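You operate a simulated robot arm through the tools that you are given. There is no shell and no other tool. Be economical: measure what you need, move in short steps, check, and stop when the job is done.

Carry out the task below with a simulated two-armed robot. There is one attempt and no reset: what you move stays moved.

TASK
Take the lid off the jar labelled "cocoa" on the red bench top and lay it down there.

It is judged by the outcome, as a careful person would: the job done as asked, and still so three seconds after it is handed in. It fails if anything else is knocked over, pushed out of place, dropped, spilled or broken. Lids that push on must go on centred and level and be pressed home; caps that screw on are set level and turned clockwise until they are tight.

THE ROBOT
Two 7-joint arms with two-finger parallel grippers on one trunk, on a base that drives. Base frame: it is fixed to the floor where the robot stands at the start and does not move with it; the origin is under the middle of the robot, x ahead of it, y to its left, z up; the surface under the hand at the start is at about z = 0.9. Readings come in m, rad, newtons and seconds.
The left shoulder is at the start at [0.05, 0.158, 1.158], the right one opposite. With the tool pointing down near the work surface each hand reaches from about 0.24 to 0.66 m from the robot's upright axis, wherever it stands, measured 20 degrees to its own side. Payload 3.91 kg a hand.
Tool frame (each hand has its own): the origin (TCP) lies between the finger pads and is the grasp point; the fingertips stand 0.03 m ahead of it; z points along the fingers, y is the line along which they close. The gripper opens to 0.11 m. The fingers are 0.02 m wide and 0.01 m thick; the gripper's body (0.048 by 0.112 m) begins 0.055 m behind the TCP.
Orientation is that of the tool frame in the base frame, as [roll, pitch, yaw] about the fixed x, y, z axes, in that order (R = Rz(yaw) Ry(pitch) Rx(roll)). With the fingers straight down and closing along the base's y, the tool's x points along the base's -x, its y along +y and its z along -z.

THE INTERFACE
- The arms move only by the tool nudge_tool. It takes "left_plan", "right_plan" or both (then of equal length, played together; a hand with none holds still); each is a list of rows, each a list of 7 numbers: the shift along the base's x, y, z in units of 30 mm (1.0 is 30 mm), then the turn, a rotation vector about the base's x, y, z in units of 6 degrees (1.0 is 6 degrees), then the gripper command, from -1 (shut) to 1 (fully open), values between in proportion. In form: [[tx, ty, tz, wx, wy, wz, jaw], ...]. A call has 1 to 8 rows; each row shifts and turns the commanded pose from where the row before left it. A call with a number of a shift or a turn outside -1 to 1 is refused whole. Rows are played at 5 a second. More than 0.05 m and 0.15 rad between two rows, or a gripper value outside its range, and nothing of the call is played. Where a pose cannot be reached the arm comes as near as it can. A force on the tool above 40 N (or 10 N above the force at the start of the call, whichever is more), or a blocked arm, ends the call early, and 0.2 s more pass. The fingers move at their own pace (about 0.153 m/s each) and stop on an object; they squeeze with about 42 N. The grip force told is the motor's: it shows also when the fingers shut on nothing. Time passes only in rows, and 0.2 s behind the last, so rows that do not move let the fingers close. The reply holds the time, the measured pose of the TCP, the force on the tool along the base axes, the opening and the grip force, in the units named above and with some noise, with the torque about the TCP (base axes, N m) and any sound that the robot's microphone picked up.
- Cameras (640 x 400 px; columns grow to the right, rows downward): "scene" is now at [0.1333, -0.0349, 1.3088]; the picture's right is [-0.33, -0.94, 0.00], its down [-0.37, 0.13, -0.92] and it looks along [0.87, -0.31, -0.39] (base axes); focal length 214 px, centre (320, 200). "left" rides on the left gripper at [0.072, -0.017, -0.103] in its tool frame; the picture's right is [0.23, 0.97, 0.00], its down [-0.76, 0.18, -0.62] and it looks along [-0.61, 0.14, 0.78] (tool axes); focal length 222 px, centre (320, 200). "right" rides on the right gripper at [0.072, 0.017, -0.103] in its tool frame; the picture's right is [-0.23, 0.97, 0.00], its down [-0.76, -0.18, -0.62] and it looks along [-0.61, -0.14, 0.78] (tool axes); focal length 222 px, centre (320, 200). There is no depth. A picture from a camera that has moved, and an enlarged one, comes with that camera's place and axes in the base frame and with its lens. The place of the scene camera against the robot may be out by one fixed shift of up to 0.012 m in any direction.
- snapshot(camera): a new picture of that camera. No time passes.
- slide_trunk(by): slides the trunk up (or, below 0, down) by that many m; the arms and the scene camera ride with it, the base frame stays. It gives what a move gives, with no picture.
- roll_base(legs): drives the robot by 1 to 6 legs, each [ahead, turn to the left] in m and rad, along the robot's own axes; the way and the turn of a leg run together, so that a leg with both is an arc; at most 1.5 m and 3.142 rad a leg. The arms and the cameras ride along, it lands a little off, and it stops where it bumps. It gives what a move gives.
- turn_head(pan, tilt): turns the head with the scene camera to pan (to the left, within 1.396 rad either way) and tilt (down, from -0.506 to 1.204), counted from straight ahead of the robot. It gives what a move gives.
- inspect(camera, box): a new picture of the part [left, top, right, bottom] of that camera's present view, enlarged. No time passes.
- hand_in(): hands the job in; it is judged then, once.

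Work in short steps. Places have to be worked out from the pictures, the camera data and where the tool is seen: move nearer, look again, correct. Check each grasp and each placing, and mend what went wrong. You have 120 turns and 88 pictures in all, those below and enlarged ones among them. Open the grippers and draw the arms clear of the work before you hand the job in, unless the task says otherwise; then end with one line.

The tools are called as name(argument=value, ...) on one line, values as JSON. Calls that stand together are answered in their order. nudge_tool: Moves the arms, as the interface text tells. Its arguments: {"type":"object","properties":{"left_plan":{"type":"array","items":{"type":"array","items":{"type":"number"}}},"right_plan":{"type":"array","items":{"type":"array","items":{"type":"number"}}}},"required":[]} The other tools are called the same way: slide_trunk (by) slides the trunk up or down; roll_base (legs) drives the base; turn_head (pan, tilt) turns the head that bears the scene camera; snapshot (camera) takes a picture; inspect (camera, box) takes an enlarged picture of a part of a camera's view; hand_in () hands the job in.

At the start:

```text
time: 0.0
left_position: [0.3928, 0.0954, 1.217]
left_tcp_rot: [3.141, 0.002, -3.141]
left_force: [-0.2, -0.6, -0.3]
left_wrist_torque: [0.03, -0.02, -0.03]
left_opening: 0.1101
left_grasp_force: 0.0
right_position: [0.324, -0.2395, 1.2791]
right_tcp_rot: [-3.141, 0.003, 3.14]
right_force: [0.9, 0.2, 0.2]
right_wrist_torque: [0.03, 0.02, -0.01]
right_opening: 0.11
right_grasp_force: 0.1
trunk travel left (down, up): [-0.4, 0.082]
robot x, y, heading: [0.0006, -0.0003, 0.0]
head pan, tilt: [-0.339, 0.4]
```

scene: 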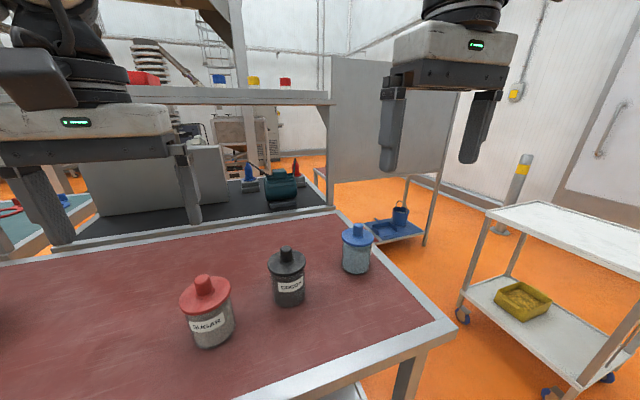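
right: 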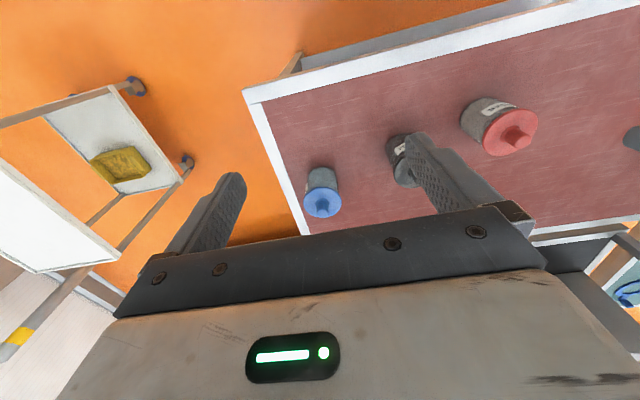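
left: 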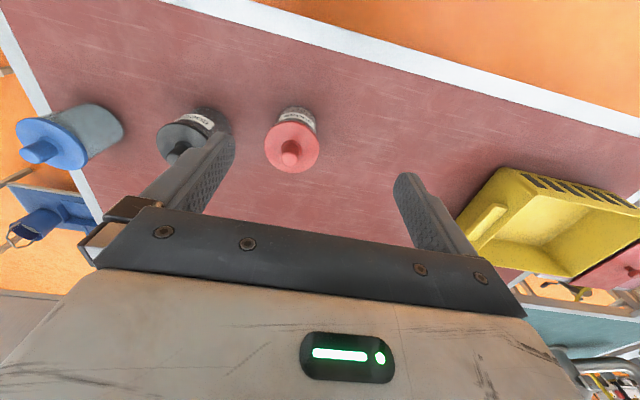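

I'll enlarge the jars to read the labels and see the lid's shape.

inspect(camera="scene", box=[160, 200, 400, 350])

turn_head(pan=0.2, tilt=0.7)

snapshot(camera="scene")

```text
2.67 times, centred on (280, 275) of scene
camera zoom: at [0.1333, -0.0349, 1.3088], right [-0.33, -0.94, 0.0], down [-0.37, 0.13, -0.92], along [0.87, -0.31, -0.39], focal length 572 px, centre (427, 0)
```

zoom: 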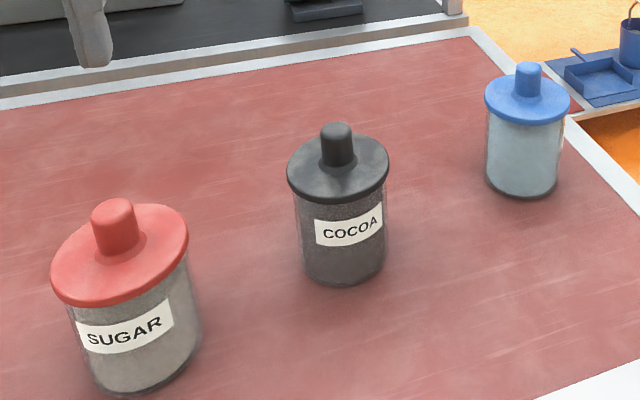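

```text
time: 1.0
left_position: [0.3921, 0.0949, 1.2153]
left_tcp_rot: [3.141, 0.003, -3.139]
left_force: [1.0, 0.2, 0.2]
left_wrist_torque: [0.0, -0.03, 0.0]
left_opening: 0.1098
left_grasp_force: 0.0
right_position: [0.3242, -0.2404, 1.2791]
right_tcp_rot: [3.141, 0.002, 3.138]
right_force: [1.1, 0.1, 0.3]
right_wrist_torque: [0.0, -0.02, 0.02]
right_opening: 0.1098
right_grasp_force: 0.0
trunk travel left (down, up): [-0.4, 0.082]
robot x, y, heading: [-0.0009, -0.0005, -0.002]
head pan, tilt: [0.201, 0.7]
```

```text
83 pictures are left
camera scene: at [0.1292, 0.0126, 1.282], right [0.2, -0.98, 0.0], down [-0.63, -0.13, -0.77], along [0.75, 0.15, -0.64], focal length 214 px, centre (320, 200)
```

scene: 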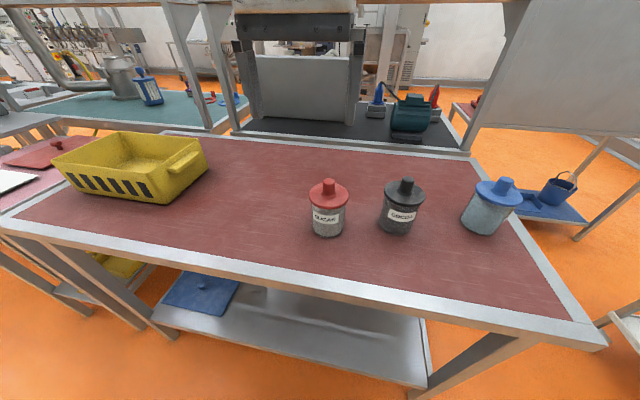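

The middle jar with the black lid is "cocoa". It stands at about (0.507, -0.09), with the lid plate near z 0.99 and the knob top near 1.04. I'll bring the right hand above it, open, and look again.

nudge_tool(right_plan=[[1, 0.8, -0.5, 0, 0, 0, 0.3], [1, 0.8, -0.5, 0, 0, 0, 0.3], [1, 0.8, -0.5, 0, 0, 0, 0.3], [1, 0.8, -0.5, 0, 0, 0, 0.3], [1, 0.8, -0.5, 0, 0, 0, 0.3], [0.8, 0.8, -0.5, 0, 0, 0, 0.3], [0, 0, 0, 0, 0, 0, 0.3]])

turn_head(pan=-0.15, tilt=0.7)

snapshot(camera="scene")

snapshot(camera="right")

```text
time: 2.6
left_position: [0.392, 0.0942, 1.2168]
left_tcp_rot: [-3.141, 0.003, -3.14]
left_force: [0.4, 1.4, -0.4]
left_wrist_torque: [0.0, 0.01, 0.0]
left_opening: 0.1097
left_grasp_force: 0.0
right_position: [0.4387, -0.1599, 1.2031]
right_tcp_rot: [-3.14, 0.002, 3.139]
right_force: [0.0, 0.1, 0.2]
right_wrist_torque: [0.0, 0.02, 0.01]
right_opening: 0.0712
right_grasp_force: 0.0
right hand out of reach, approached as far as the arm can: row 4, 5, 6
trunk travel left (down, up): [-0.4, 0.082]
robot x, y, heading: [-0.0032, -0.0007, -0.002]
head pan, tilt: [0.201, 0.7]
```

```text
time: 3.4
left_position: [0.3928, 0.095, 1.2164]
left_tcp_rot: [3.14, 0.002, -3.14]
left_force: [-0.8, 0.2, -0.4]
left_wrist_torque: [0.01, -0.04, 0.01]
left_opening: 0.1098
left_grasp_force: 0.0
right_position: [0.4384, -0.1606, 1.2046]
right_tcp_rot: [-3.14, 0.002, 3.139]
right_force: [0.2, 0.2, 0.2]
right_wrist_torque: [0.02, 0.01, 0.0]
right_opening: 0.0714
right_grasp_force: 0.1
trunk travel left (down, up): [-0.4, 0.082]
robot x, y, heading: [-0.0016, 0.0046, 0.003]
head pan, tilt: [-0.15, 0.7]
```

```text
82 pictures are left
camera scene: at [0.1299, -0.0168, 1.282], right [-0.15, -0.99, 0.0], down [-0.64, 0.1, -0.76], along [0.76, -0.11, -0.64], focal length 214 px, centre (320, 200)
```

scene: 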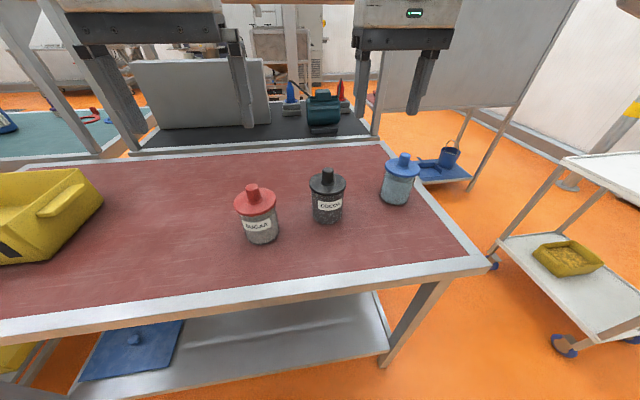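

```text
81 pictures are left
camera right: at [0.3651, -0.1436, 1.3063], right [0.23, 0.97, 0.0], down [0.76, -0.18, 0.62], along [0.61, -0.14, -0.78], focal length 222 px, centre (320, 200)
```

right: 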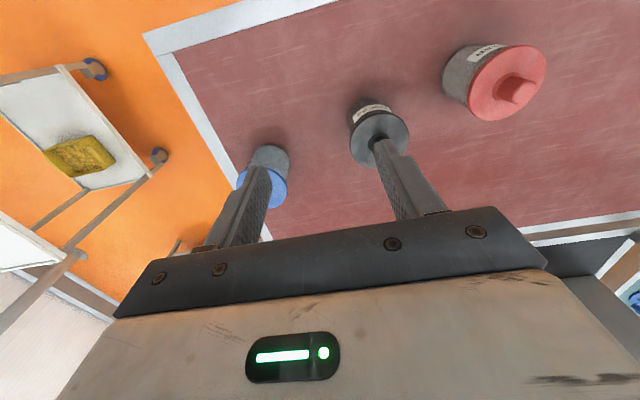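

Both cameras agree on a knob at about (0.512, -0.09), top near z 1.04. At this height the arm falls short of it, so I'll lower the trunk a little, then go forward.

slide_trunk(by=-0.07)

nudge_tool(right_plan=[[0.8, 0.8, 0, 0, 0, 0, 0.3], [0.8, 0.8, 0, 0, 0, 0, 0.3], [0.5, 0.6, 0, 0, 0, 0, 0.3], [0, 0, 0, 0, 0, 0, 0.3]])

```text
time: 4.5
left_position: [0.3912, 0.0944, 1.1464]
left_tcp_rot: [3.14, 0.002, -3.139]
left_force: [-0.4, 0.3, 0.1]
left_wrist_torque: [0.0, 0.01, 0.0]
left_opening: 0.11
left_grasp_force: 0.1
right_position: [0.4378, -0.1602, 1.1349]
right_tcp_rot: [3.141, 0.001, 3.138]
right_force: [0.4, 0.7, -0.8]
right_wrist_torque: [0.04, -0.01, -0.01]
right_opening: 0.0715
right_grasp_force: 0.1
trunk travel left (down, up): [-0.33, 0.152]
robot x, y, heading: [0.0026, 0.0015, -0.001]
head pan, tilt: [-0.15, 0.7]
```

```text
time: 5.5
left_position: [0.3929, 0.096, 1.1454]
left_tcp_rot: [3.141, 0.003, -3.14]
left_force: [-0.8, 0.1, -0.6]
left_wrist_torque: [0.0, 0.0, -0.01]
left_opening: 0.1103
left_grasp_force: 0.1
right_position: [0.4413, -0.1618, 1.136]
right_tcp_rot: [-3.141, 0.001, 3.141]
right_force: [-0.1, 0.0, 0.3]
right_wrist_torque: [0.0, 0.02, 0.01]
right_opening: 0.0716
right_grasp_force: 0.0
right hand out of reach, approached as far as the arm can: row 1, 2, 3
trunk travel left (down, up): [-0.33, 0.152]
robot x, y, heading: [-0.002, 0.0023, -0.004]
head pan, tilt: [-0.15, 0.7]
```

Reach shrinks as the hand rises against the shoulder, so the trunk should go up, not down. I'll raise it, lower the hand, then move forward.

slide_trunk(by=0.15)

nudge_tool(right_plan=[[0, 0, -1, 0, 0, 0, 0.3], [0, 0, -1, 0, 0, 0, 0.3], [0, 0, -1, 0, 0, 0, 0.3], [0, 0, -1, 0, 0, 0, 0.3], [0, 0, -1, 0, 0, 0, 0.3], [0.6, 0.6, 0, 0, 0, 0, 0.3], [0, 0, 0, 0, 0, 0, 0.3]])

```text
time: 7.2
left_position: [0.3919, 0.0939, 1.297]
left_tcp_rot: [-3.14, 0.002, -3.139]
left_force: [0.1, 0.2, -0.5]
left_wrist_torque: [0.0, -0.01, 0.01]
left_opening: 0.1099
left_grasp_force: 0.1
right_position: [0.4393, -0.1629, 1.2844]
right_tcp_rot: [-3.141, 0.001, 3.141]
right_force: [0.6, 0.5, 0.4]
right_wrist_torque: [-0.01, -0.01, 0.02]
right_opening: 0.0718
right_grasp_force: 0.0
trunk travel left (down, up): [-0.48, 0.002]
robot x, y, heading: [-0.0016, 0.0013, 0.001]
head pan, tilt: [-0.15, 0.7]
```

```text
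time: 8.8
left_position: [0.3921, 0.0952, 1.2968]
left_tcp_rot: [3.141, 0.0, -3.141]
left_force: [1.2, 0.1, -0.3]
left_wrist_torque: [0.01, 0.02, 0.02]
left_opening: 0.1103
left_grasp_force: 0.1
right_position: [0.4584, -0.1453, 1.1346]
right_tcp_rot: [3.141, 0.002, 3.141]
right_force: [0.1, 0.1, 0.0]
right_wrist_torque: [-0.01, 0.0, 0.0]
right_opening: 0.0715
right_grasp_force: 0.1
trunk travel left (down, up): [-0.48, 0.002]
robot x, y, heading: [0.0012, 0.0004, -0.001]
head pan, tilt: [-0.15, 0.7]
```

That works. I'll go on to just above the knob and look from both cameras.

nudge_tool(right_plan=[[0.6, 0.6, -0.3, 0, 0, 0, 0.3], [0.6, 0.6, -0.3, 0, 0, 0, 0.3], [0.6, 0.6, 0, 0, 0, 0, 0.3], [0, 0, 0, 0, 0, 0, 0.3]])

snapshot(camera="scene")

snapshot(camera="right")

```text
time: 9.8
left_position: [0.3922, 0.0938, 1.2966]
left_tcp_rot: [3.142, 0.002, -3.138]
left_force: [0.6, 0.1, 0.2]
left_wrist_torque: [-0.03, -0.02, 0.0]
left_opening: 0.11
left_grasp_force: 0.1
right_position: [0.4674, -0.143, 1.1223]
right_tcp_rot: [3.141, 0.002, 3.14]
right_force: [0.1, 0.3, 0.1]
right_wrist_torque: [0.02, 0.03, 0.04]
right_opening: 0.0713
right_grasp_force: 0.2
right hand out of reach, approached as far as the arm can: row 1, 2, 3
trunk travel left (down, up): [-0.48, 0.002]
robot x, y, heading: [0.0012, -0.0012, -0.003]
head pan, tilt: [-0.15, 0.7]
```

```text
80 pictures are left
camera scene: at [0.1299, -0.0169, 1.3619], right [-0.15, -0.99, 0.0], down [-0.64, 0.1, -0.76], along [0.76, -0.11, -0.64], focal length 214 px, centre (320, 200)
```

scene: 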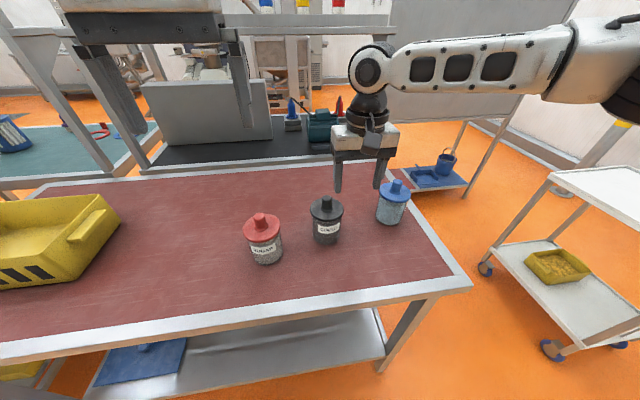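

```text
79 pictures are left
camera right: at [0.3943, -0.1263, 1.2247], right [0.23, 0.97, 0.0], down [0.76, -0.18, 0.62], along [0.61, -0.14, -0.78], focal length 222 px, centre (320, 200)
```

right: 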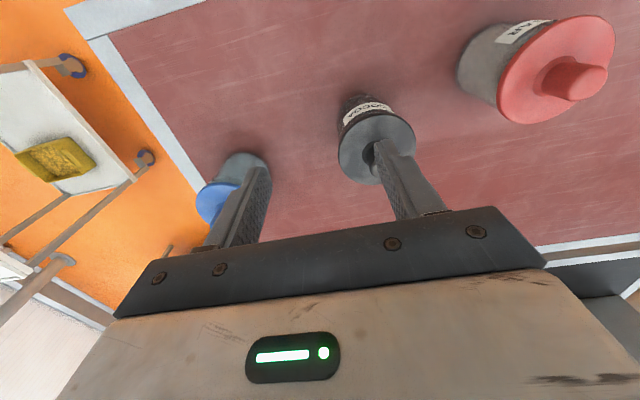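

The arm still falls short. Turning the robot left a bit and rolling a little closer would put the jar in the right arm's best sector, so I'll check the clearance of the base to the bench first.

turn_head(pan=0.0, tilt=1.2)

snapshot(camera="scene")

```text
time: 10.8
left_position: [0.3922, 0.0945, 1.2967]
left_tcp_rot: [-3.141, 0.0, -3.138]
left_force: [0.0, -0.1, -0.4]
left_wrist_torque: [-0.01, -0.02, 0.04]
left_opening: 0.1101
left_grasp_force: 0.1
right_position: [0.4671, -0.1431, 1.1231]
right_tcp_rot: [3.14, 0.002, 3.14]
right_force: [0.1, 0.6, 0.1]
right_wrist_torque: [-0.03, -0.03, -0.04]
right_opening: 0.0716
right_grasp_force: 0.0
trunk travel left (down, up): [-0.48, 0.002]
robot x, y, heading: [0.0038, 0.0021, -0.002]
head pan, tilt: [0.0, 1.201]
```

```text
78 pictures are left
camera scene: at [0.1019, -0.0042, 1.326], right [0.0, -1.0, 0.0], down [-0.93, 0.0, -0.36], along [0.36, 0.0, -0.93], focal length 214 px, centre (320, 200)
```

scene: 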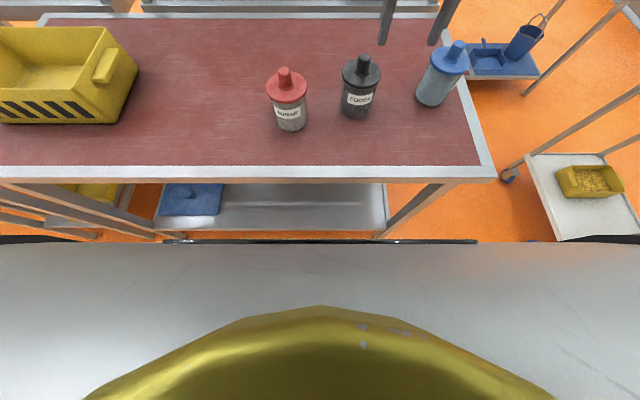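

The clearance in front of the base is small, so I'd rather not drive yet. I'll try lowering the hand to z of about 1.085, with tips still above the knobs, where reach is greater, and then go forward.

nudge_tool(right_plan=[[0, 0, -0.6, 0, 0, 0, 0.3], [0, 0, -0.6, 0, 0, 0, 0.3], [0.5, 0.3, 0, 0, 0, 0, 0.3], [0.5, 0.5, 0, 0, 0, 0, 0.3], [0.2, 0.5, 0, 0, 0, 0, 0.3], [0, 0, 0, 0, 0, 0, 0.3]])

turn_head(pan=-0.15, tilt=0.7)

```text
time: 12.2
left_position: [0.393, 0.0938, 1.2966]
left_tcp_rot: [-3.141, 0.002, -3.141]
left_force: [0.3, -0.3, -0.1]
left_wrist_torque: [0.01, 0.03, 0.0]
left_opening: 0.11
left_grasp_force: 0.1
right_position: [0.4652, -0.1463, 1.0903]
right_tcp_rot: [3.139, 0.002, 3.14]
right_force: [0.0, -0.2, 0.7]
right_wrist_torque: [-0.04, 0.02, -0.04]
right_opening: 0.0714
right_grasp_force: 0.1
right hand out of reach, approached as far as the arm can: row 2, 3, 4, 5
trunk travel left (down, up): [-0.48, 0.002]
robot x, y, heading: [0.0028, 0.0026, -0.002]
head pan, tilt: [0.0, 1.201]
```

```text
time: 13.1
left_position: [0.3931, 0.0948, 1.2961]
left_tcp_rot: [3.141, 0.003, -3.138]
left_force: [-0.3, 0.1, -0.1]
left_wrist_torque: [0.0, -0.02, 0.01]
left_opening: 0.1098
left_grasp_force: 0.1
right_position: [0.4643, -0.1452, 1.0906]
right_tcp_rot: [3.14, 0.003, 3.14]
right_force: [-0.8, -0.4, -0.1]
right_wrist_torque: [0.03, 0.0, 0.01]
right_opening: 0.0715
right_grasp_force: 0.2
trunk travel left (down, up): [-0.48, 0.002]
robot x, y, heading: [0.0015, 0.0029, 0.0]
head pan, tilt: [-0.15, 0.7]
```

Even straight down was refused, so a joint limit is binding rather than distance. The knob is round, so I'll turn the hand about the vertical and try again.

nudge_tool(right_plan=[[0, 0, 0, 0, 0, 1, 0.3], [0, 0, 0, 0, 0, 1, 0.3], [0, 0, 0, 0, 0, 1, 0.3], [0, 0, 0, 0, 0, 1, 0.3], [0.5, 0.3, 0, 0, 0, 0, 0.3], [0.2, 0.2, 0, 0, 0, 0, 0.3], [0, 0, 0, 0, 0, 0, 0.3]])

```text
time: 14.7
left_position: [0.3929, 0.0941, 1.2961]
left_tcp_rot: [-3.14, 0.002, -3.14]
left_force: [-0.8, 0.1, 0.4]
left_wrist_torque: [-0.01, 0.02, 0.01]
left_opening: 0.1099
left_grasp_force: 0.1
right_position: [0.4693, -0.1487, 1.0944]
right_tcp_rot: [3.138, 0.005, -2.723]
right_force: [0.9, 0.1, 0.1]
right_wrist_torque: [0.0, 0.02, -0.01]
right_opening: 0.0718
right_grasp_force: 0.1
right hand out of reach, approached as far as the arm can: row 5, 6
trunk travel left (down, up): [-0.48, 0.002]
robot x, y, heading: [-0.0, -0.0036, 0.004]
head pan, tilt: [-0.15, 0.7]
```

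No gain. I'll look at the arm's posture to understand which way it's bound.

turn_head(pan=-0.6, tilt=0.4)

snapshot(camera="scene")

```text
time: 15.6
left_position: [0.3926, 0.0948, 1.2972]
left_tcp_rot: [3.14, 0.001, -3.14]
left_force: [-0.8, -0.5, 0.3]
left_wrist_torque: [-0.04, 0.02, 0.0]
left_opening: 0.11
left_grasp_force: 0.0
right_position: [0.4681, -0.1479, 1.0942]
right_tcp_rot: [3.139, 0.002, -2.724]
right_force: [0.4, 0.5, 0.3]
right_wrist_torque: [-0.02, -0.02, -0.01]
right_opening: 0.0717
right_grasp_force: 0.1
trunk travel left (down, up): [-0.48, 0.002]
robot x, y, heading: [0.005, -0.0023, -0.001]
head pan, tilt: [-0.6, 0.4]
```

```text
77 pictures are left
camera scene: at [0.1224, -0.0565, 1.3888], right [-0.56, -0.83, 0.0], down [-0.32, 0.22, -0.92], along [0.76, -0.52, -0.39], focal length 214 px, centre (320, 200)
```

scene: 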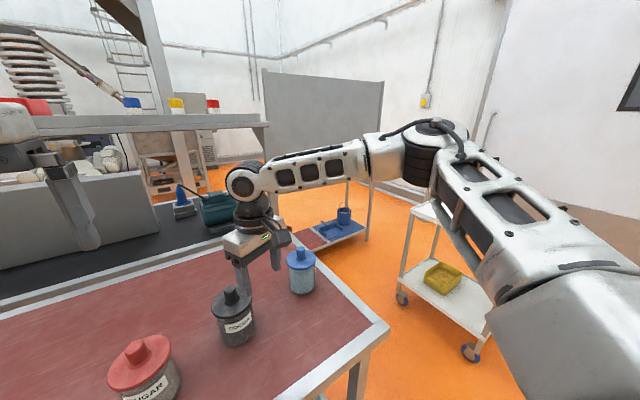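

The elbow is bent out to the right, so shoulder yaw may be what's bound. I'll test pure +x motion.

nudge_tool(right_plan=[[0.5, 0, 0, 0, 0, 0, 0.3], [0.5, 0, 0, 0, 0, 0, 0.3], [0, 0, 0, 0, 0, 0, 0.3]])

nudge_tool(right_plan=[[0, 0.5, 0, 0, 0, 0, 0.3], [0, 0.5, 0, 0, 0, 0, 0.3], [0, 0, 0, 0, 0, 0, 0.3]])

```text
time: 16.4
left_position: [0.3922, 0.0956, 1.2958]
left_tcp_rot: [-3.141, 0.002, -3.14]
left_force: [0.9, 0.0, 0.3]
left_wrist_torque: [0.0, 0.0, 0.01]
left_opening: 0.11
left_grasp_force: 0.1
right_position: [0.4858, -0.1628, 1.0971]
right_tcp_rot: [3.142, 0.001, -2.724]
right_force: [0.4, 0.2, 0.7]
right_wrist_torque: [-0.03, 0.01, -0.03]
right_opening: 0.0715
right_grasp_force: 0.2
right hand out of reach, approached as far as the arm can: row 1, 2
trunk travel left (down, up): [-0.48, 0.002]
robot x, y, heading: [-0.0005, -0.0004, -0.004]
head pan, tilt: [-0.6, 0.4]
```

```text
time: 17.2
left_position: [0.3927, 0.0949, 1.2957]
left_tcp_rot: [3.14, 0.002, -3.14]
left_force: [0.2, 0.7, -0.2]
left_wrist_torque: [-0.03, 0.03, 0.0]
left_opening: 0.1101
left_grasp_force: 0.0
right_position: [0.4719, -0.15, 1.1006]
right_tcp_rot: [3.14, 0.002, -2.726]
right_force: [-0.1, 0.1, 0.6]
right_wrist_torque: [-0.02, -0.03, -0.02]
right_opening: 0.0715
right_grasp_force: 0.0
right hand out of reach, approached as far as the arm can: row 1, 2
trunk travel left (down, up): [-0.48, 0.002]
robot x, y, heading: [-0.0046, -0.0026, 0.001]
head pan, tilt: [-0.6, 0.4]
```

The boundary runs diagonally (x+y limit), like a shoulder-yaw stop, so turning the base left is the cure. I'll lift the hand, back off 4 cm for clearance, then turn left 0.25 rad.

nudge_tool(right_plan=[[-0.5, -0.5, 0.8, 0, 0, 0, 0.3], [-0.3, -0.3, 0.7, 0, 0, 0, 0.3], [0, 0, 0, 0, 0, 0, 0.3]])

roll_base(legs=[[-0.04, 0], [0, 0.25]])

turn_head(pan=-0.35, tilt=0.7)

snapshot(camera="scene")

```text
time: 18.0
left_position: [0.393, 0.0935, 1.2965]
left_tcp_rot: [-3.141, 0.004, -3.14]
left_force: [0.4, 0.2, 0.4]
left_wrist_torque: [-0.03, -0.03, 0.02]
left_opening: 0.1099
left_grasp_force: 0.1
right_position: [0.4484, -0.1715, 1.1458]
right_tcp_rot: [3.141, 0.0, -2.724]
right_force: [-0.7, -0.3, 0.2]
right_wrist_torque: [0.0, -0.05, -0.04]
right_opening: 0.0715
right_grasp_force: 0.0
trunk travel left (down, up): [-0.48, 0.002]
robot x, y, heading: [-0.0011, 0.0028, -0.002]
head pan, tilt: [-0.6, 0.4]
```

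```text
time: 19.7
left_position: [0.317, 0.1883, 1.2951]
left_tcp_rot: [-3.14, 0.002, -2.891]
left_force: [0.7, 0.2, 0.2]
left_wrist_torque: [0.01, 0.0, -0.01]
left_opening: 0.1102
left_grasp_force: 0.1
right_position: [0.4363, -0.0566, 1.1474]
right_tcp_rot: [3.139, 0.002, -2.477]
right_force: [0.2, 0.1, 0.0]
right_wrist_torque: [-0.01, 0.02, -0.01]
right_opening: 0.0718
right_grasp_force: 0.1
trunk travel left (down, up): [-0.48, 0.002]
robot x, y, heading: [-0.0412, 0.0021, 0.252]
head pan, tilt: [-0.6, 0.4]
```

```text
time: 20.5
left_position: [0.3177, 0.1882, 1.2967]
left_tcp_rot: [-3.142, 0.001, -2.892]
left_force: [-1.0, 0.4, -0.3]
left_wrist_torque: [-0.05, 0.0, -0.03]
left_opening: 0.1097
left_grasp_force: 0.1
right_position: [0.4371, -0.057, 1.1475]
right_tcp_rot: [-3.141, 0.002, -2.476]
right_force: [0.1, -0.2, -0.2]
right_wrist_torque: [0.0, 0.01, 0.01]
right_opening: 0.071
right_grasp_force: 0.0
trunk travel left (down, up): [-0.48, 0.002]
robot x, y, heading: [-0.039, 0.0023, 0.25]
head pan, tilt: [-0.351, 0.7]
```

```text
76 pictures are left
camera scene: at [0.089, -0.0033, 1.362], right [-0.1, -0.99, 0.0], down [-0.64, 0.07, -0.77], along [0.76, -0.08, -0.64], focal length 214 px, centre (320, 200)
```

scene: 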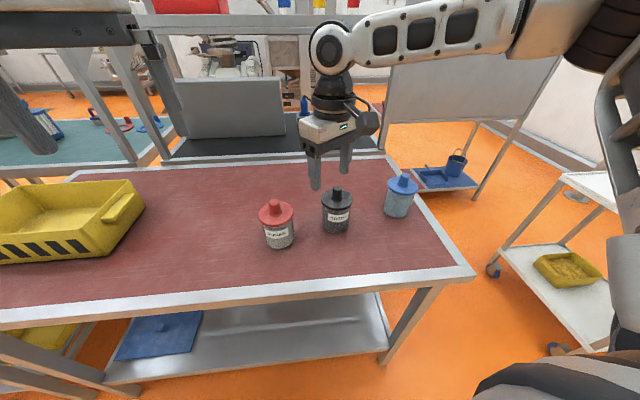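

The knob again comes out at about (0.513, -0.089). I'll move over it at z of about 1.09.

nudge_tool(right_plan=[[0.9, -0.35, -0.3, 0, 0, 0, 0.3], [0.9, -0.35, -0.4, 0, 0, 0, 0.3], [0.73, -0.37, -0.5, 0, 0, 0, 0.3], [0, 0, -0.6, 0, 0, 0, 0.3], [0, 0, 0, 0, 0, 0, 0.3]])

snapshot(camera="right")

inspect(camera="scene", box=[240, 120, 440, 245])

```text
time: 21.7
left_position: [0.317, 0.1878, 1.2964]
left_tcp_rot: [3.14, 0.002, -2.891]
left_force: [0.4, 0.7, 0.9]
left_wrist_torque: [0.02, 0.01, -0.01]
left_opening: 0.1097
left_grasp_force: 0.2
right_position: [0.5137, -0.0898, 1.0927]
right_tcp_rot: [-3.141, 0.002, -2.476]
right_force: [0.5, 0.6, 0.4]
right_wrist_torque: [-0.02, 0.05, 0.01]
right_opening: 0.0714
right_grasp_force: 0.1
trunk travel left (down, up): [-0.48, 0.002]
robot x, y, heading: [-0.0395, -0.0033, 0.25]
head pan, tilt: [-0.351, 0.7]
```

```text
75 pictures are left
camera right: at [0.446, -0.1224, 1.1946], right [-0.42, 0.91, 0.0], down [0.71, 0.33, 0.62], along [0.57, 0.26, -0.78], focal length 222 px, centre (320, 200)
```

right: 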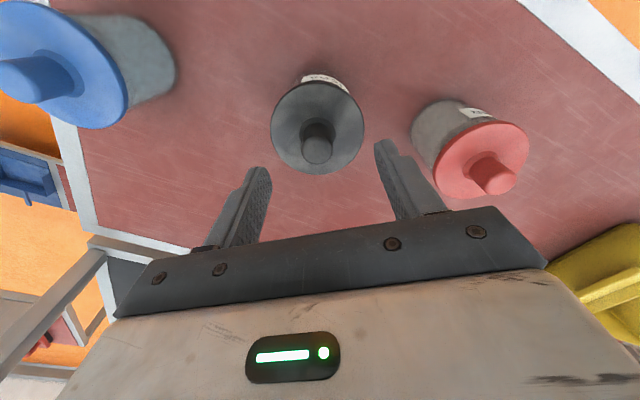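

```text
3.20 times, centred on (340, 182) of scene
camera zoom: at [0.089, -0.0032, 1.362], right [-0.1, -0.99, 0.0], down [-0.64, 0.07, -0.76], along [0.76, -0.08, -0.64], focal length 686 px, centre (256, 256)
```

zoom: 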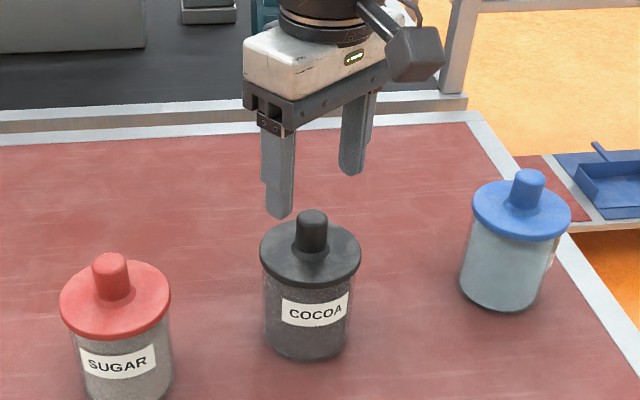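

Triangulating gives a knob at (0.516, -0.0925), top z about 1.037, disc top about 0.997. I'll shift slightly, descend to TCP z of about 1.037 (tips just above the disc) and check before gripping.

nudge_tool(right_plan=[[0.08, -0.09, -0.5, 0, 0, 0, 0.3], [0, 0, -0.5, 0, 0, 0, 0.3], [0, 0, -0.5, 0, 0, 0, 0.3], [0, 0, -0.35, 0, 0, 0, 0.3], [0, 0, 0, 0, 0, 0, 0.3]])

snapshot(camera="right")

inspect(camera="scene", box=[240, 120, 440, 245])

```text
time: 22.9
left_position: [0.317, 0.1884, 1.2962]
left_tcp_rot: [3.141, 0.001, -2.891]
left_force: [-0.2, -0.5, -0.2]
left_wrist_torque: [0.01, -0.02, 0.01]
left_opening: 0.1102
left_grasp_force: 0.1
right_position: [0.5159, -0.0924, 1.0369]
right_tcp_rot: [3.141, 0.002, -2.478]
right_force: [0.3, -0.3, 0.0]
right_wrist_torque: [-0.02, 0.01, 0.01]
right_opening: 0.0715
right_grasp_force: 0.0
trunk travel left (down, up): [-0.48, 0.002]
robot x, y, heading: [-0.04, -0.0009, 0.246]
head pan, tilt: [-0.351, 0.7]
```

```text
73 pictures are left
camera right: at [0.4482, -0.1244, 1.1393], right [-0.42, 0.91, 0.0], down [0.71, 0.33, 0.62], along [0.57, 0.26, -0.78], focal length 222 px, centre (320, 200)
```

right: 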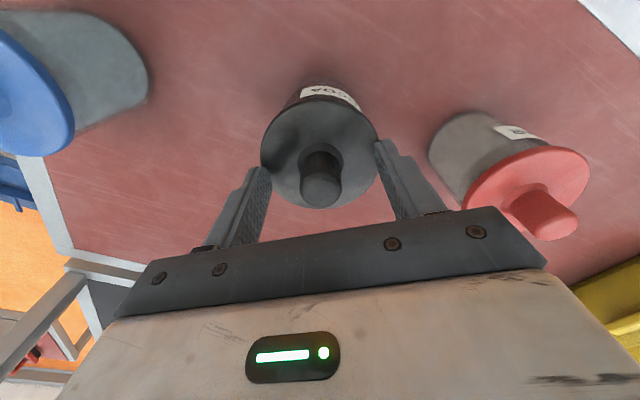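

```text
3.20 times, centred on (340, 182) of scene
camera zoom: at [0.089, -0.0032, 1.362], right [-0.1, -0.99, 0.0], down [-0.64, 0.07, -0.76], along [0.76, -0.08, -0.64], focal length 686 px, centre (256, 256)
```

zoom: 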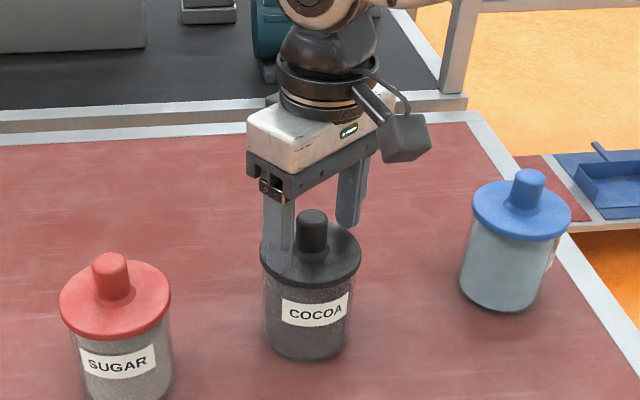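

The knob sits centred between the pads. I'll close in steps.

nudge_tool(right_plan=[[0, 0, 0, 0, 0, 0, -0.2], [0, 0, 0, 0, 0, 0, -0.45], [0, 0, 0, 0, 0, 0, -0.7], [0, 0, 0, 0, 0, 0, -1], [0, 0, 0, 0, 0, 0, -1]])

```text
time: 24.1
left_position: [0.3173, 0.1874, 1.2955]
left_tcp_rot: [-3.141, 0.002, -2.891]
left_force: [0.7, 0.2, 0.0]
left_wrist_torque: [-0.03, 0.0, 0.0]
left_opening: 0.1101
left_grasp_force: 0.0
right_position: [0.5158, -0.0929, 1.0383]
right_tcp_rot: [-3.142, 0.002, -2.476]
right_force: [-0.4, -1.4, -0.1]
right_wrist_torque: [0.03, 0.02, 0.04]
right_opening: 0.0241
right_grasp_force: 41.6
trunk travel left (down, up): [-0.48, 0.002]
robot x, y, heading: [-0.0415, -0.0011, 0.25]
head pan, tilt: [-0.351, 0.7]
```

The knob is gripped (24 mm). I'll lift by a few mm to feel whether it's pushed on or screwed.

nudge_tool(right_plan=[[0, 0, 0.1, 0, 0, 0, -1], [0, 0, 0, 0, 0, 0, -1]])

inspect(camera="scene", box=[280, 160, 400, 235])

```text
time: 24.7
left_position: [0.3176, 0.1886, 1.2955]
left_tcp_rot: [3.141, 0.0, -2.892]
left_force: [0.4, 0.2, -0.8]
left_wrist_torque: [-0.03, 0.0, 0.03]
left_opening: 0.11
left_grasp_force: 0.0
right_position: [0.5162, -0.0932, 1.0398]
right_tcp_rot: [3.141, -0.001, -2.477]
right_force: [0.6, -0.7, -2.9]
right_wrist_torque: [-0.01, -0.04, -0.01]
right_opening: 0.0241
right_grasp_force: 41.9
trunk travel left (down, up): [-0.48, 0.002]
robot x, y, heading: [-0.0429, 0.0014, 0.243]
head pan, tilt: [-0.351, 0.7]
```

```text
5.33 times, centred on (340, 198) of scene
camera zoom: at [0.0894, -0.0032, 1.3619], right [-0.1, -0.99, 0.0], down [-0.64, 0.07, -0.76], along [0.76, -0.08, -0.64], focal length 1144 px, centre (213, 213)
```

zoom: 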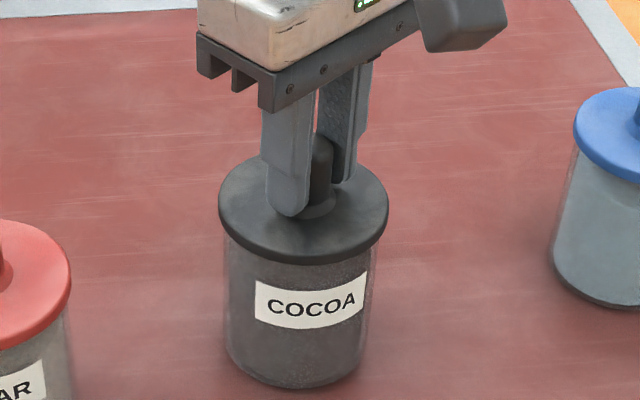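

Force is only about 3 N. It could be the lid coming loose or the jar beginning to unweight, so I'll lift 3 mm more and compare.

nudge_tool(right_plan=[[0, 0, 0.1, 0, 0, 0, -1], [0, 0, 0, 0, 0, 0, -1]])

inspect(camera="scene", box=[280, 160, 400, 235])

```text
time: 25.3
left_position: [0.3173, 0.1879, 1.2961]
left_tcp_rot: [-3.141, 0.001, -2.891]
left_force: [-0.3, -1.1, -0.1]
left_wrist_torque: [0.02, 0.0, -0.01]
left_opening: 0.1101
left_grasp_force: 0.2
right_position: [0.5158, -0.0925, 1.0438]
right_tcp_rot: [-3.141, 0.002, -2.477]
right_force: [-0.4, 0.4, -3.0]
right_wrist_torque: [0.02, 0.08, -0.01]
right_opening: 0.0238
right_grasp_force: 41.9
trunk travel left (down, up): [-0.48, 0.002]
robot x, y, heading: [-0.0371, 0.0003, 0.24]
head pan, tilt: [-0.351, 0.7]
```

```text
5.33 times, centred on (340, 198) of scene
camera zoom: at [0.0894, -0.0032, 1.3619], right [-0.1, -0.99, 0.0], down [-0.64, 0.07, -0.76], along [0.76, -0.08, -0.64], focal length 1144 px, centre (213, 213)
```

zoom: 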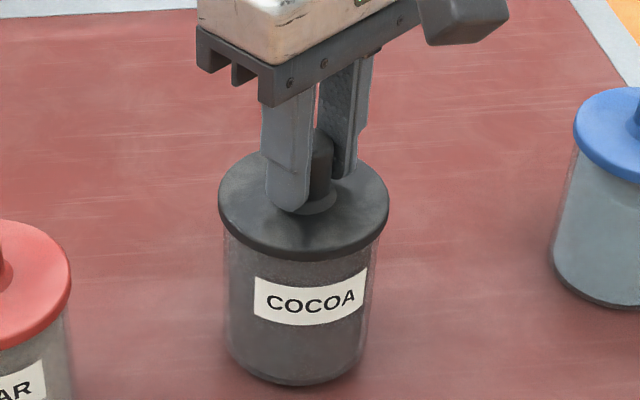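

The label and base rose together with the lid, so the whole jar lifts and the lid is held tight. The jar must be held by the other hand. I'll set it back down, open and rise.

nudge_tool(right_plan=[[0, 0, -0.1, 0, 0, 0, -1], [0, 0, -0.11, 0, 0, 0, -1], [0, 0, 0, 0, 0, 0, -1], [0, 0, 0, 0, 0, 0, -0.3], [0, 0, 0, 0, 0, 0, 0.3], [0, 0, 0, 0, 0, 0, 0.3]])

nudge_tool(right_plan=[[0, 0, 1, 0, 0, 0, 0.3], [0, 0, 1, 0, 0, 0, 0.3], [0, 0, 1, 0, 0, 0, 0.3], [-1, -0.5, 0.5, 0, 0, 0, 0.3], [-1, -0.5, 0, 0, 0, 0, 0.3], [-1, -0.5, 0, 0, 0, 0, 0.3], [0, 0, 0, 0, 0, 0, 0.3]])

snapshot(camera="scene")

```text
time: 26.7
left_position: [0.3173, 0.1882, 1.2972]
left_tcp_rot: [-3.141, 0.003, -2.892]
left_force: [0.5, 0.3, 0.1]
left_wrist_torque: [0.02, 0.0, 0.02]
left_opening: 0.1103
left_grasp_force: 0.0
right_position: [0.5155, -0.0917, 1.0363]
right_tcp_rot: [3.141, 0.002, -2.478]
right_force: [-0.2, 0.5, -0.3]
right_wrist_torque: [-0.03, -0.02, -0.03]
right_opening: 0.0715
right_grasp_force: 0.1
trunk travel left (down, up): [-0.48, 0.002]
robot x, y, heading: [-0.0403, -0.0025, 0.243]
head pan, tilt: [-0.351, 0.7]
```

```text
time: 28.3
left_position: [0.3177, 0.1875, 1.2958]
left_tcp_rot: [-3.14, -0.001, -2.892]
left_force: [-0.4, 0.2, 0.3]
left_wrist_torque: [-0.01, 0.01, -0.02]
left_opening: 0.1099
left_grasp_force: 0.1
right_position: [0.4251, -0.1374, 1.1424]
right_tcp_rot: [-3.141, 0.002, -2.476]
right_force: [0.1, 0.1, -0.4]
right_wrist_torque: [0.0, -0.01, 0.0]
right_opening: 0.0716
right_grasp_force: 0.0
trunk travel left (down, up): [-0.48, 0.002]
robot x, y, heading: [-0.0408, 0.0022, 0.249]
head pan, tilt: [-0.351, 0.7]
```

```text
69 pictures are left
camera scene: at [0.0895, -0.0028, 1.3619], right [-0.1, -0.99, 0.0], down [-0.64, 0.07, -0.76], along [0.76, -0.08, -0.64], focal length 214 px, centre (320, 200)
```

scene: 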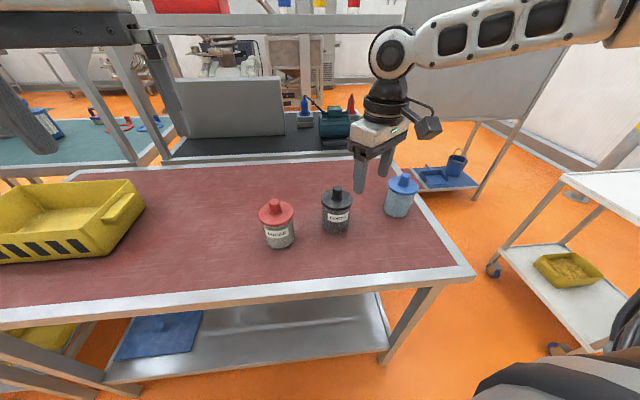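

The jar is back in place. Plan: the right hand holds the jar body from the front right, tilted low, and the left hand takes the knob from above. I'll turn the base right so both arms can reach.

roll_base(legs=[[0, -0.35], [0.03, 0]])

turn_head(pan=0.0, tilt=0.7)

nudge_tool(right_plan=[[0, 0, 0, 0, 0, 0.8, 1], [0, 0, 0, 0, 0, 0.8, 1], [0, 0, 0, 0.5, -0.85, 0, 1], [0, 0, 0, 0.5, -0.85, 0, 1], [0, 0, 0, 0.5, -0.85, 0, 1], [0, 0, 0, 0.5, -0.85, 0, 1], [0, 0, 0, 0.5, -0.85, 0, 1], [0, 0, 0, 0, 0, 0, 1]])

snapshot(camera="scene")

```text
time: 30.2
left_position: [0.3905, 0.0515, 1.2958]
left_tcp_rot: [-3.141, 0.002, 3.042]
left_force: [0.5, 0.6, 0.7]
left_wrist_torque: [-0.01, 0.01, -0.01]
left_opening: 0.1098
left_grasp_force: 0.1
right_position: [0.3811, -0.2908, 1.1416]
right_tcp_rot: [3.141, 0.0, -2.823]
right_force: [0.7, -0.5, -0.7]
right_wrist_torque: [0.01, 0.0, 0.03]
right_opening: 0.0713
right_grasp_force: 0.1
trunk travel left (down, up): [-0.48, 0.002]
robot x, y, heading: [-0.009, 0.0031, -0.104]
head pan, tilt: [-0.351, 0.7]
```

```text
time: 31.1
left_position: [0.3889, 0.0522, 1.297]
left_tcp_rot: [-3.14, 0.002, 3.043]
left_force: [1.1, -0.4, 0.1]
left_wrist_torque: [-0.01, -0.01, 0.02]
left_opening: 0.11
left_grasp_force: 0.0
right_position: [0.3799, -0.2913, 1.1424]
right_tcp_rot: [3.142, 0.002, -2.824]
right_force: [0.7, -0.7, -0.6]
right_wrist_torque: [0.03, 0.02, 0.0]
right_opening: 0.0718
right_grasp_force: 0.1
trunk travel left (down, up): [-0.48, 0.002]
robot x, y, heading: [-0.0127, 0.0012, -0.097]
head pan, tilt: [0.0, 0.7]
```

```text
time: 32.9
left_position: [0.3908, 0.0517, 1.2961]
left_tcp_rot: [-3.139, 0.001, 3.044]
left_force: [0.1, 0.1, -0.6]
left_wrist_torque: [-0.02, 0.0, -0.01]
left_opening: 0.1098
left_grasp_force: 0.1
right_position: [0.3806, -0.291, 1.1418]
right_tcp_rot: [3.115, 0.518, -2.665]
right_force: [-0.5, 0.6, -0.3]
right_wrist_torque: [-0.04, -0.01, 0.01]
right_opening: 0.11
right_grasp_force: 0.0
trunk travel left (down, up): [-0.48, 0.002]
robot x, y, heading: [-0.0106, -0.0046, -0.1]
head pan, tilt: [0.0, 0.7]
```

```text
68 pictures are left
camera scene: at [0.1198, -0.0195, 1.3619], right [-0.1, -0.99, 0.0], down [-0.64, 0.06, -0.76], along [0.76, -0.08, -0.64], focal length 214 px, centre (320, 200)
```

scene: 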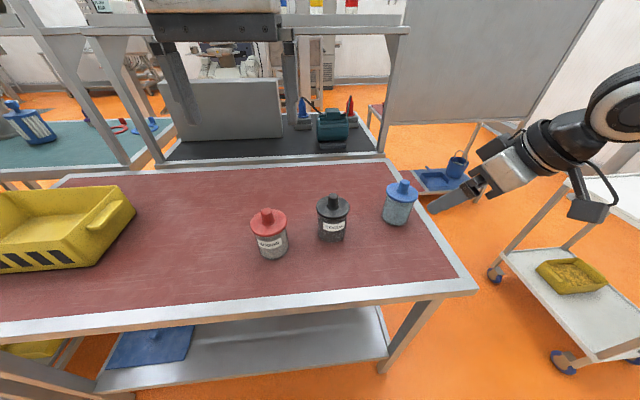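

Tilting works without complaint. I'll continue to about 55° tilt while moving in front of the jar.

nudge_tool(right_plan=[[0, 1, 0, 0.45, -0.89, 0, 1], [0, 1, -0.6, 0.45, -0.89, 0, 1], [-0.1, 1, -1, 0.45, -0.89, 0, 1], [-0.1, 1, -1, 0.45, -0.89, 0, 1], [-0.1, 0.15, -1, 0, 0, 0, 1], [0, 0, -1, 0, 0, 0, 1], [0, 0, 0, 0, 0, 0, 1]])

snapshot(camera="scene")

snapshot(camera="right")

```text
time: 34.5
left_position: [0.3891, 0.0513, 1.2957]
left_tcp_rot: [3.14, 0.002, 3.041]
left_force: [-0.4, -0.1, -0.2]
left_wrist_torque: [-0.01, 0.02, 0.01]
left_opening: 0.1099
left_grasp_force: 0.0
right_position: [0.3671, -0.1646, 1.0023]
right_tcp_rot: [3.121, 0.935, -2.661]
right_force: [-0.6, 0.0, 0.3]
right_wrist_torque: [0.0, 0.02, 0.01]
right_opening: 0.1101
right_grasp_force: 0.0
trunk travel left (down, up): [-0.48, 0.002]
robot x, y, heading: [-0.0109, -0.0062, -0.102]
head pan, tilt: [0.0, 0.7]
```

```text
67 pictures are left
camera scene: at [0.1192, -0.02, 1.362], right [-0.1, -0.99, 0.0], down [-0.64, 0.06, -0.77], along [0.76, -0.08, -0.64], focal length 214 px, centre (320, 200)
```

scene: 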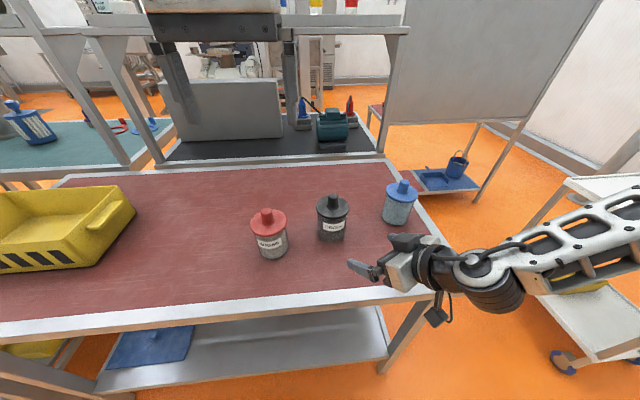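

```text
66 pictures are left
camera right: at [0.2485, -0.2105, 1.0046], right [-0.35, 0.92, 0.19], down [0.05, -0.19, 0.98], along [0.94, 0.35, 0.02], focal length 222 px, centre (320, 200)
```

right: 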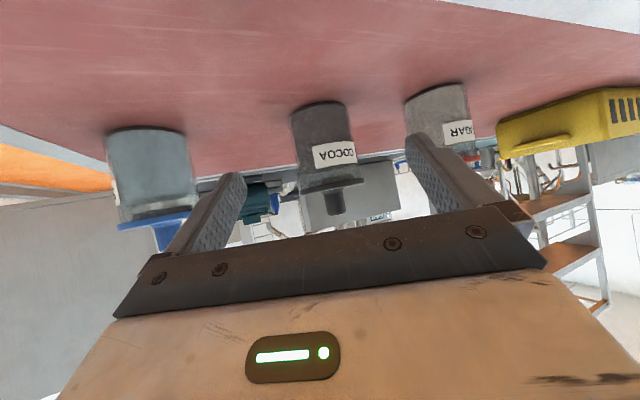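

The jar's line is right ahead between the open fingers, and the base shows bench height at about 0.90. I'll descend to z 0.95 and approach halfway.

nudge_tool(right_plan=[[0, 0, -0.9, 0, 0, 0, 1], [0, 0, -0.85, 0, 0, 0, 1], [0.7, 0.34, 0, 0, 0, 0, 1], [0.7, 0.34, 0, 0, 0, 0, 1], [0.7, 0.34, 0, 0, 0, 0, 1], [0, 0, 0, 0, 0, 0, 1]])

snapshot(camera="scene")

snapshot(camera="right")

```text
time: 35.9
left_position: [0.3888, 0.0516, 1.2969]
left_tcp_rot: [-3.141, 0.001, 3.043]
left_force: [0.0, -0.4, 0.9]
left_wrist_torque: [-0.01, 0.02, 0.0]
left_opening: 0.1101
left_grasp_force: 0.0
right_position: [0.4294, -0.1593, 0.9873]
right_tcp_rot: [3.12, 0.935, -2.66]
right_force: [-0.3, 0.7, 0.1]
right_wrist_torque: [-0.04, 0.01, 0.01]
right_opening: 0.1101
right_grasp_force: 0.1
right hand out of reach, approached as far as the arm can: row 2, 3, 4, 5
trunk travel left (down, up): [-0.48, 0.002]
robot x, y, heading: [-0.0115, -0.0044, -0.102]
head pan, tilt: [0.0, 0.7]
```

```text
65 pictures are left
camera scene: at [0.1194, -0.0198, 1.362], right [-0.1, -0.99, 0.0], down [-0.64, 0.06, -0.77], along [0.76, -0.08, -0.64], focal length 214 px, centre (320, 200)
```

scene: 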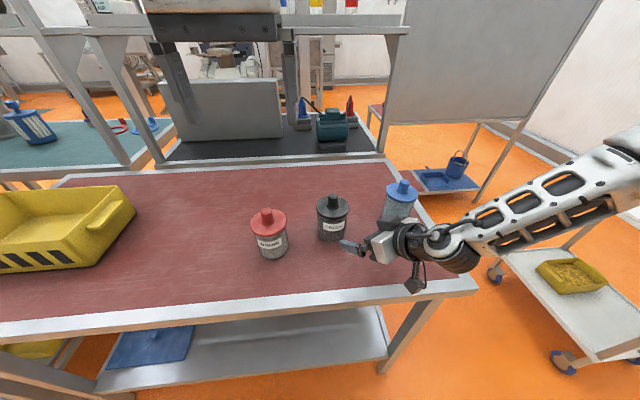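

```text
64 pictures are left
camera right: at [0.3106, -0.2064, 0.9887], right [-0.35, 0.92, 0.2], down [0.05, -0.19, 0.98], along [0.94, 0.35, 0.02], focal length 222 px, centre (320, 200)
```

right: 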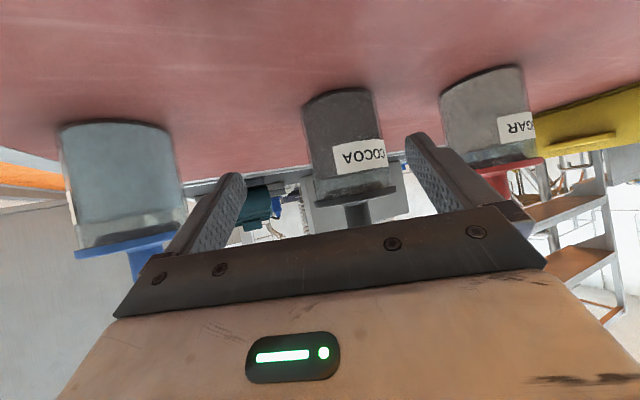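

Reach is bound downward and to +y here. Lowering the trunk gives the height at the same joints, and turning the hand's heading to about 45° moves the wrist to the right, so I'll do both.

slide_trunk(by=-0.05)

nudge_tool(right_plan=[[-0.2, -0.3, 0.3, 0, 0, 1, 1], [-0.2, -0.3, 0.1, 0, 0, 1, 1], [0, 0, 0, 0, 0, 1, 1], [0.5, 0.5, 0, 0, 0, 0, 1], [0, 0, 0, 0, 0, 0, 1]])

```text
time: 36.8
left_position: [0.3886, 0.0522, 1.2463]
left_tcp_rot: [-3.14, -0.001, 3.043]
left_force: [-1.0, 0.4, -0.1]
left_wrist_torque: [0.01, 0.02, 0.0]
left_opening: 0.1099
left_grasp_force: 0.0
right_position: [0.429, -0.1597, 0.937]
right_tcp_rot: [3.121, 0.935, -2.657]
right_force: [-0.3, -0.3, -0.1]
right_wrist_torque: [0.02, 0.0, -0.01]
right_opening: 0.11
right_grasp_force: 0.1
trunk travel left (down, up): [-0.43, 0.052]
robot x, y, heading: [-0.0088, -0.0056, -0.1]
head pan, tilt: [0.0, 0.7]
```

```text
time: 38.0
left_position: [0.3892, 0.0517, 1.2464]
left_tcp_rot: [3.141, 0.002, 3.04]
left_force: [0.9, 0.2, 0.4]
left_wrist_torque: [0.0, -0.02, 0.02]
left_opening: 0.1101
left_grasp_force: 0.0
right_position: [0.4322, -0.163, 0.9488]
right_tcp_rot: [3.121, 0.934, -2.347]
right_force: [-0.3, 0.4, 0.5]
right_wrist_torque: [0.0, -0.01, 0.0]
right_opening: 0.1103
right_grasp_force: 0.0
trunk travel left (down, up): [-0.43, 0.052]
robot x, y, heading: [-0.0094, -0.0043, -0.105]
head pan, tilt: [0.0, 0.7]
```

Now the way is free. I'll correct laterally, then go forward around the jar.

nudge_tool(right_plan=[[0.25, -0.25, -0.1, 0, 0, 0, 1], [0.5, 0.51, 0, 0, 0, 0, 1], [0.5, 0.51, 0, 0, 0, 0, 1], [0, 0, 0, 0, 0, 0, 1]])

snapshot(camera="scene")

snapshot(camera="right")

```text
time: 39.0
left_position: [0.3902, 0.0521, 1.2459]
left_tcp_rot: [-3.14, 0.002, 3.042]
left_force: [-0.2, -1.2, 0.5]
left_wrist_torque: [-0.01, 0.03, 0.05]
left_opening: 0.11
left_grasp_force: 0.0
right_position: [0.4678, -0.1423, 0.9501]
right_tcp_rot: [3.121, 0.934, -2.347]
right_force: [-0.7, -0.3, -0.7]
right_wrist_torque: [-0.02, 0.01, 0.01]
right_opening: 0.1098
right_grasp_force: 0.0
right hand out of reach, approached as far as the arm can: row 3
trunk travel left (down, up): [-0.43, 0.052]
robot x, y, heading: [-0.0092, -0.0057, -0.1]
head pan, tilt: [0.0, 0.7]
```

```text
63 pictures are left
camera scene: at [0.1196, -0.0197, 1.3119], right [-0.1, -0.99, 0.0], down [-0.64, 0.06, -0.76], along [0.76, -0.08, -0.64], focal length 214 px, centre (320, 200)
```

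scene: 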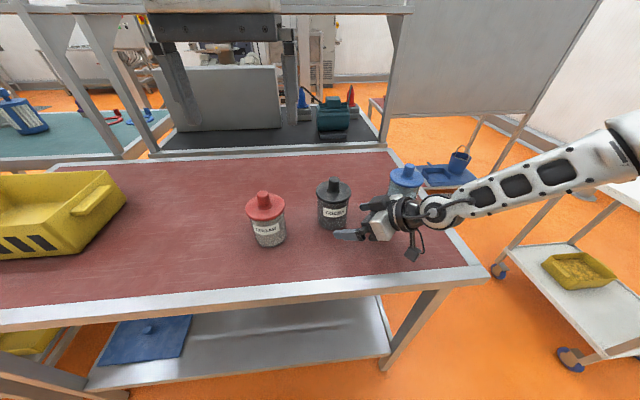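

```text
62 pictures are left
camera right: at [0.3685, -0.2232, 0.9515], right [-0.61, 0.77, 0.19], down [0.1, -0.17, 0.98], along [0.78, 0.62, 0.02], focal length 222 px, centre (320, 200)
```

right: 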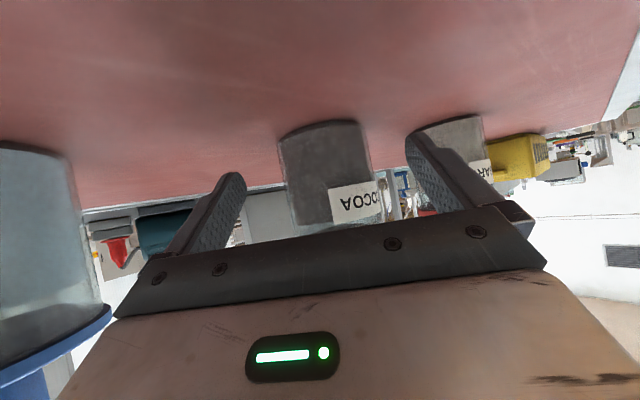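

The grip is short by about 4.5 cm again. I'll back off a bit so nothing touches, then bring the base slightly closer and turned left, and re-approach.

nudge_tool(right_plan=[[-0.9, -0.9, 0, 0, 0, 0, 1], [-0.9, -0.9, 0, 0, 0, 0, 1], [0, 0, 0, 0, 0, 0, 1]])

roll_base(legs=[[0.03, 0.08]])

```text
time: 39.8
left_position: [0.3895, 0.0516, 1.2456]
left_tcp_rot: [-3.141, 0.0, 3.044]
left_force: [0.5, 1.3, 0.0]
left_wrist_torque: [-0.03, 0.03, -0.02]
left_opening: 0.1101
left_grasp_force: 0.1
right_position: [0.4129, -0.1971, 0.9511]
right_tcp_rot: [3.119, 0.935, -2.345]
right_force: [-1.0, 0.0, 0.2]
right_wrist_torque: [0.03, -0.01, 0.0]
right_opening: 0.1101
right_grasp_force: 0.2
trunk travel left (down, up): [-0.43, 0.052]
robot x, y, heading: [-0.0136, -0.0007, -0.106]
head pan, tilt: [0.0, 0.7]
```

```text
time: 40.6
left_position: [0.4138, 0.0823, 1.2445]
left_tcp_rot: [-3.141, 0.0, 3.123]
left_force: [1.1, -0.2, -0.1]
left_wrist_torque: [-0.02, 0.02, 0.02]
left_opening: 0.1102
left_grasp_force: 0.0
right_position: [0.4592, -0.1646, 0.9492]
right_tcp_rot: [3.12, 0.933, -2.266]
right_force: [0.3, -0.1, -0.4]
right_wrist_torque: [0.02, 0.0, 0.01]
right_opening: 0.1101
right_grasp_force: 0.1
trunk travel left (down, up): [-0.43, 0.052]
robot x, y, heading: [0.0202, -0.0044, -0.024]
head pan, tilt: [0.0, 0.7]
```

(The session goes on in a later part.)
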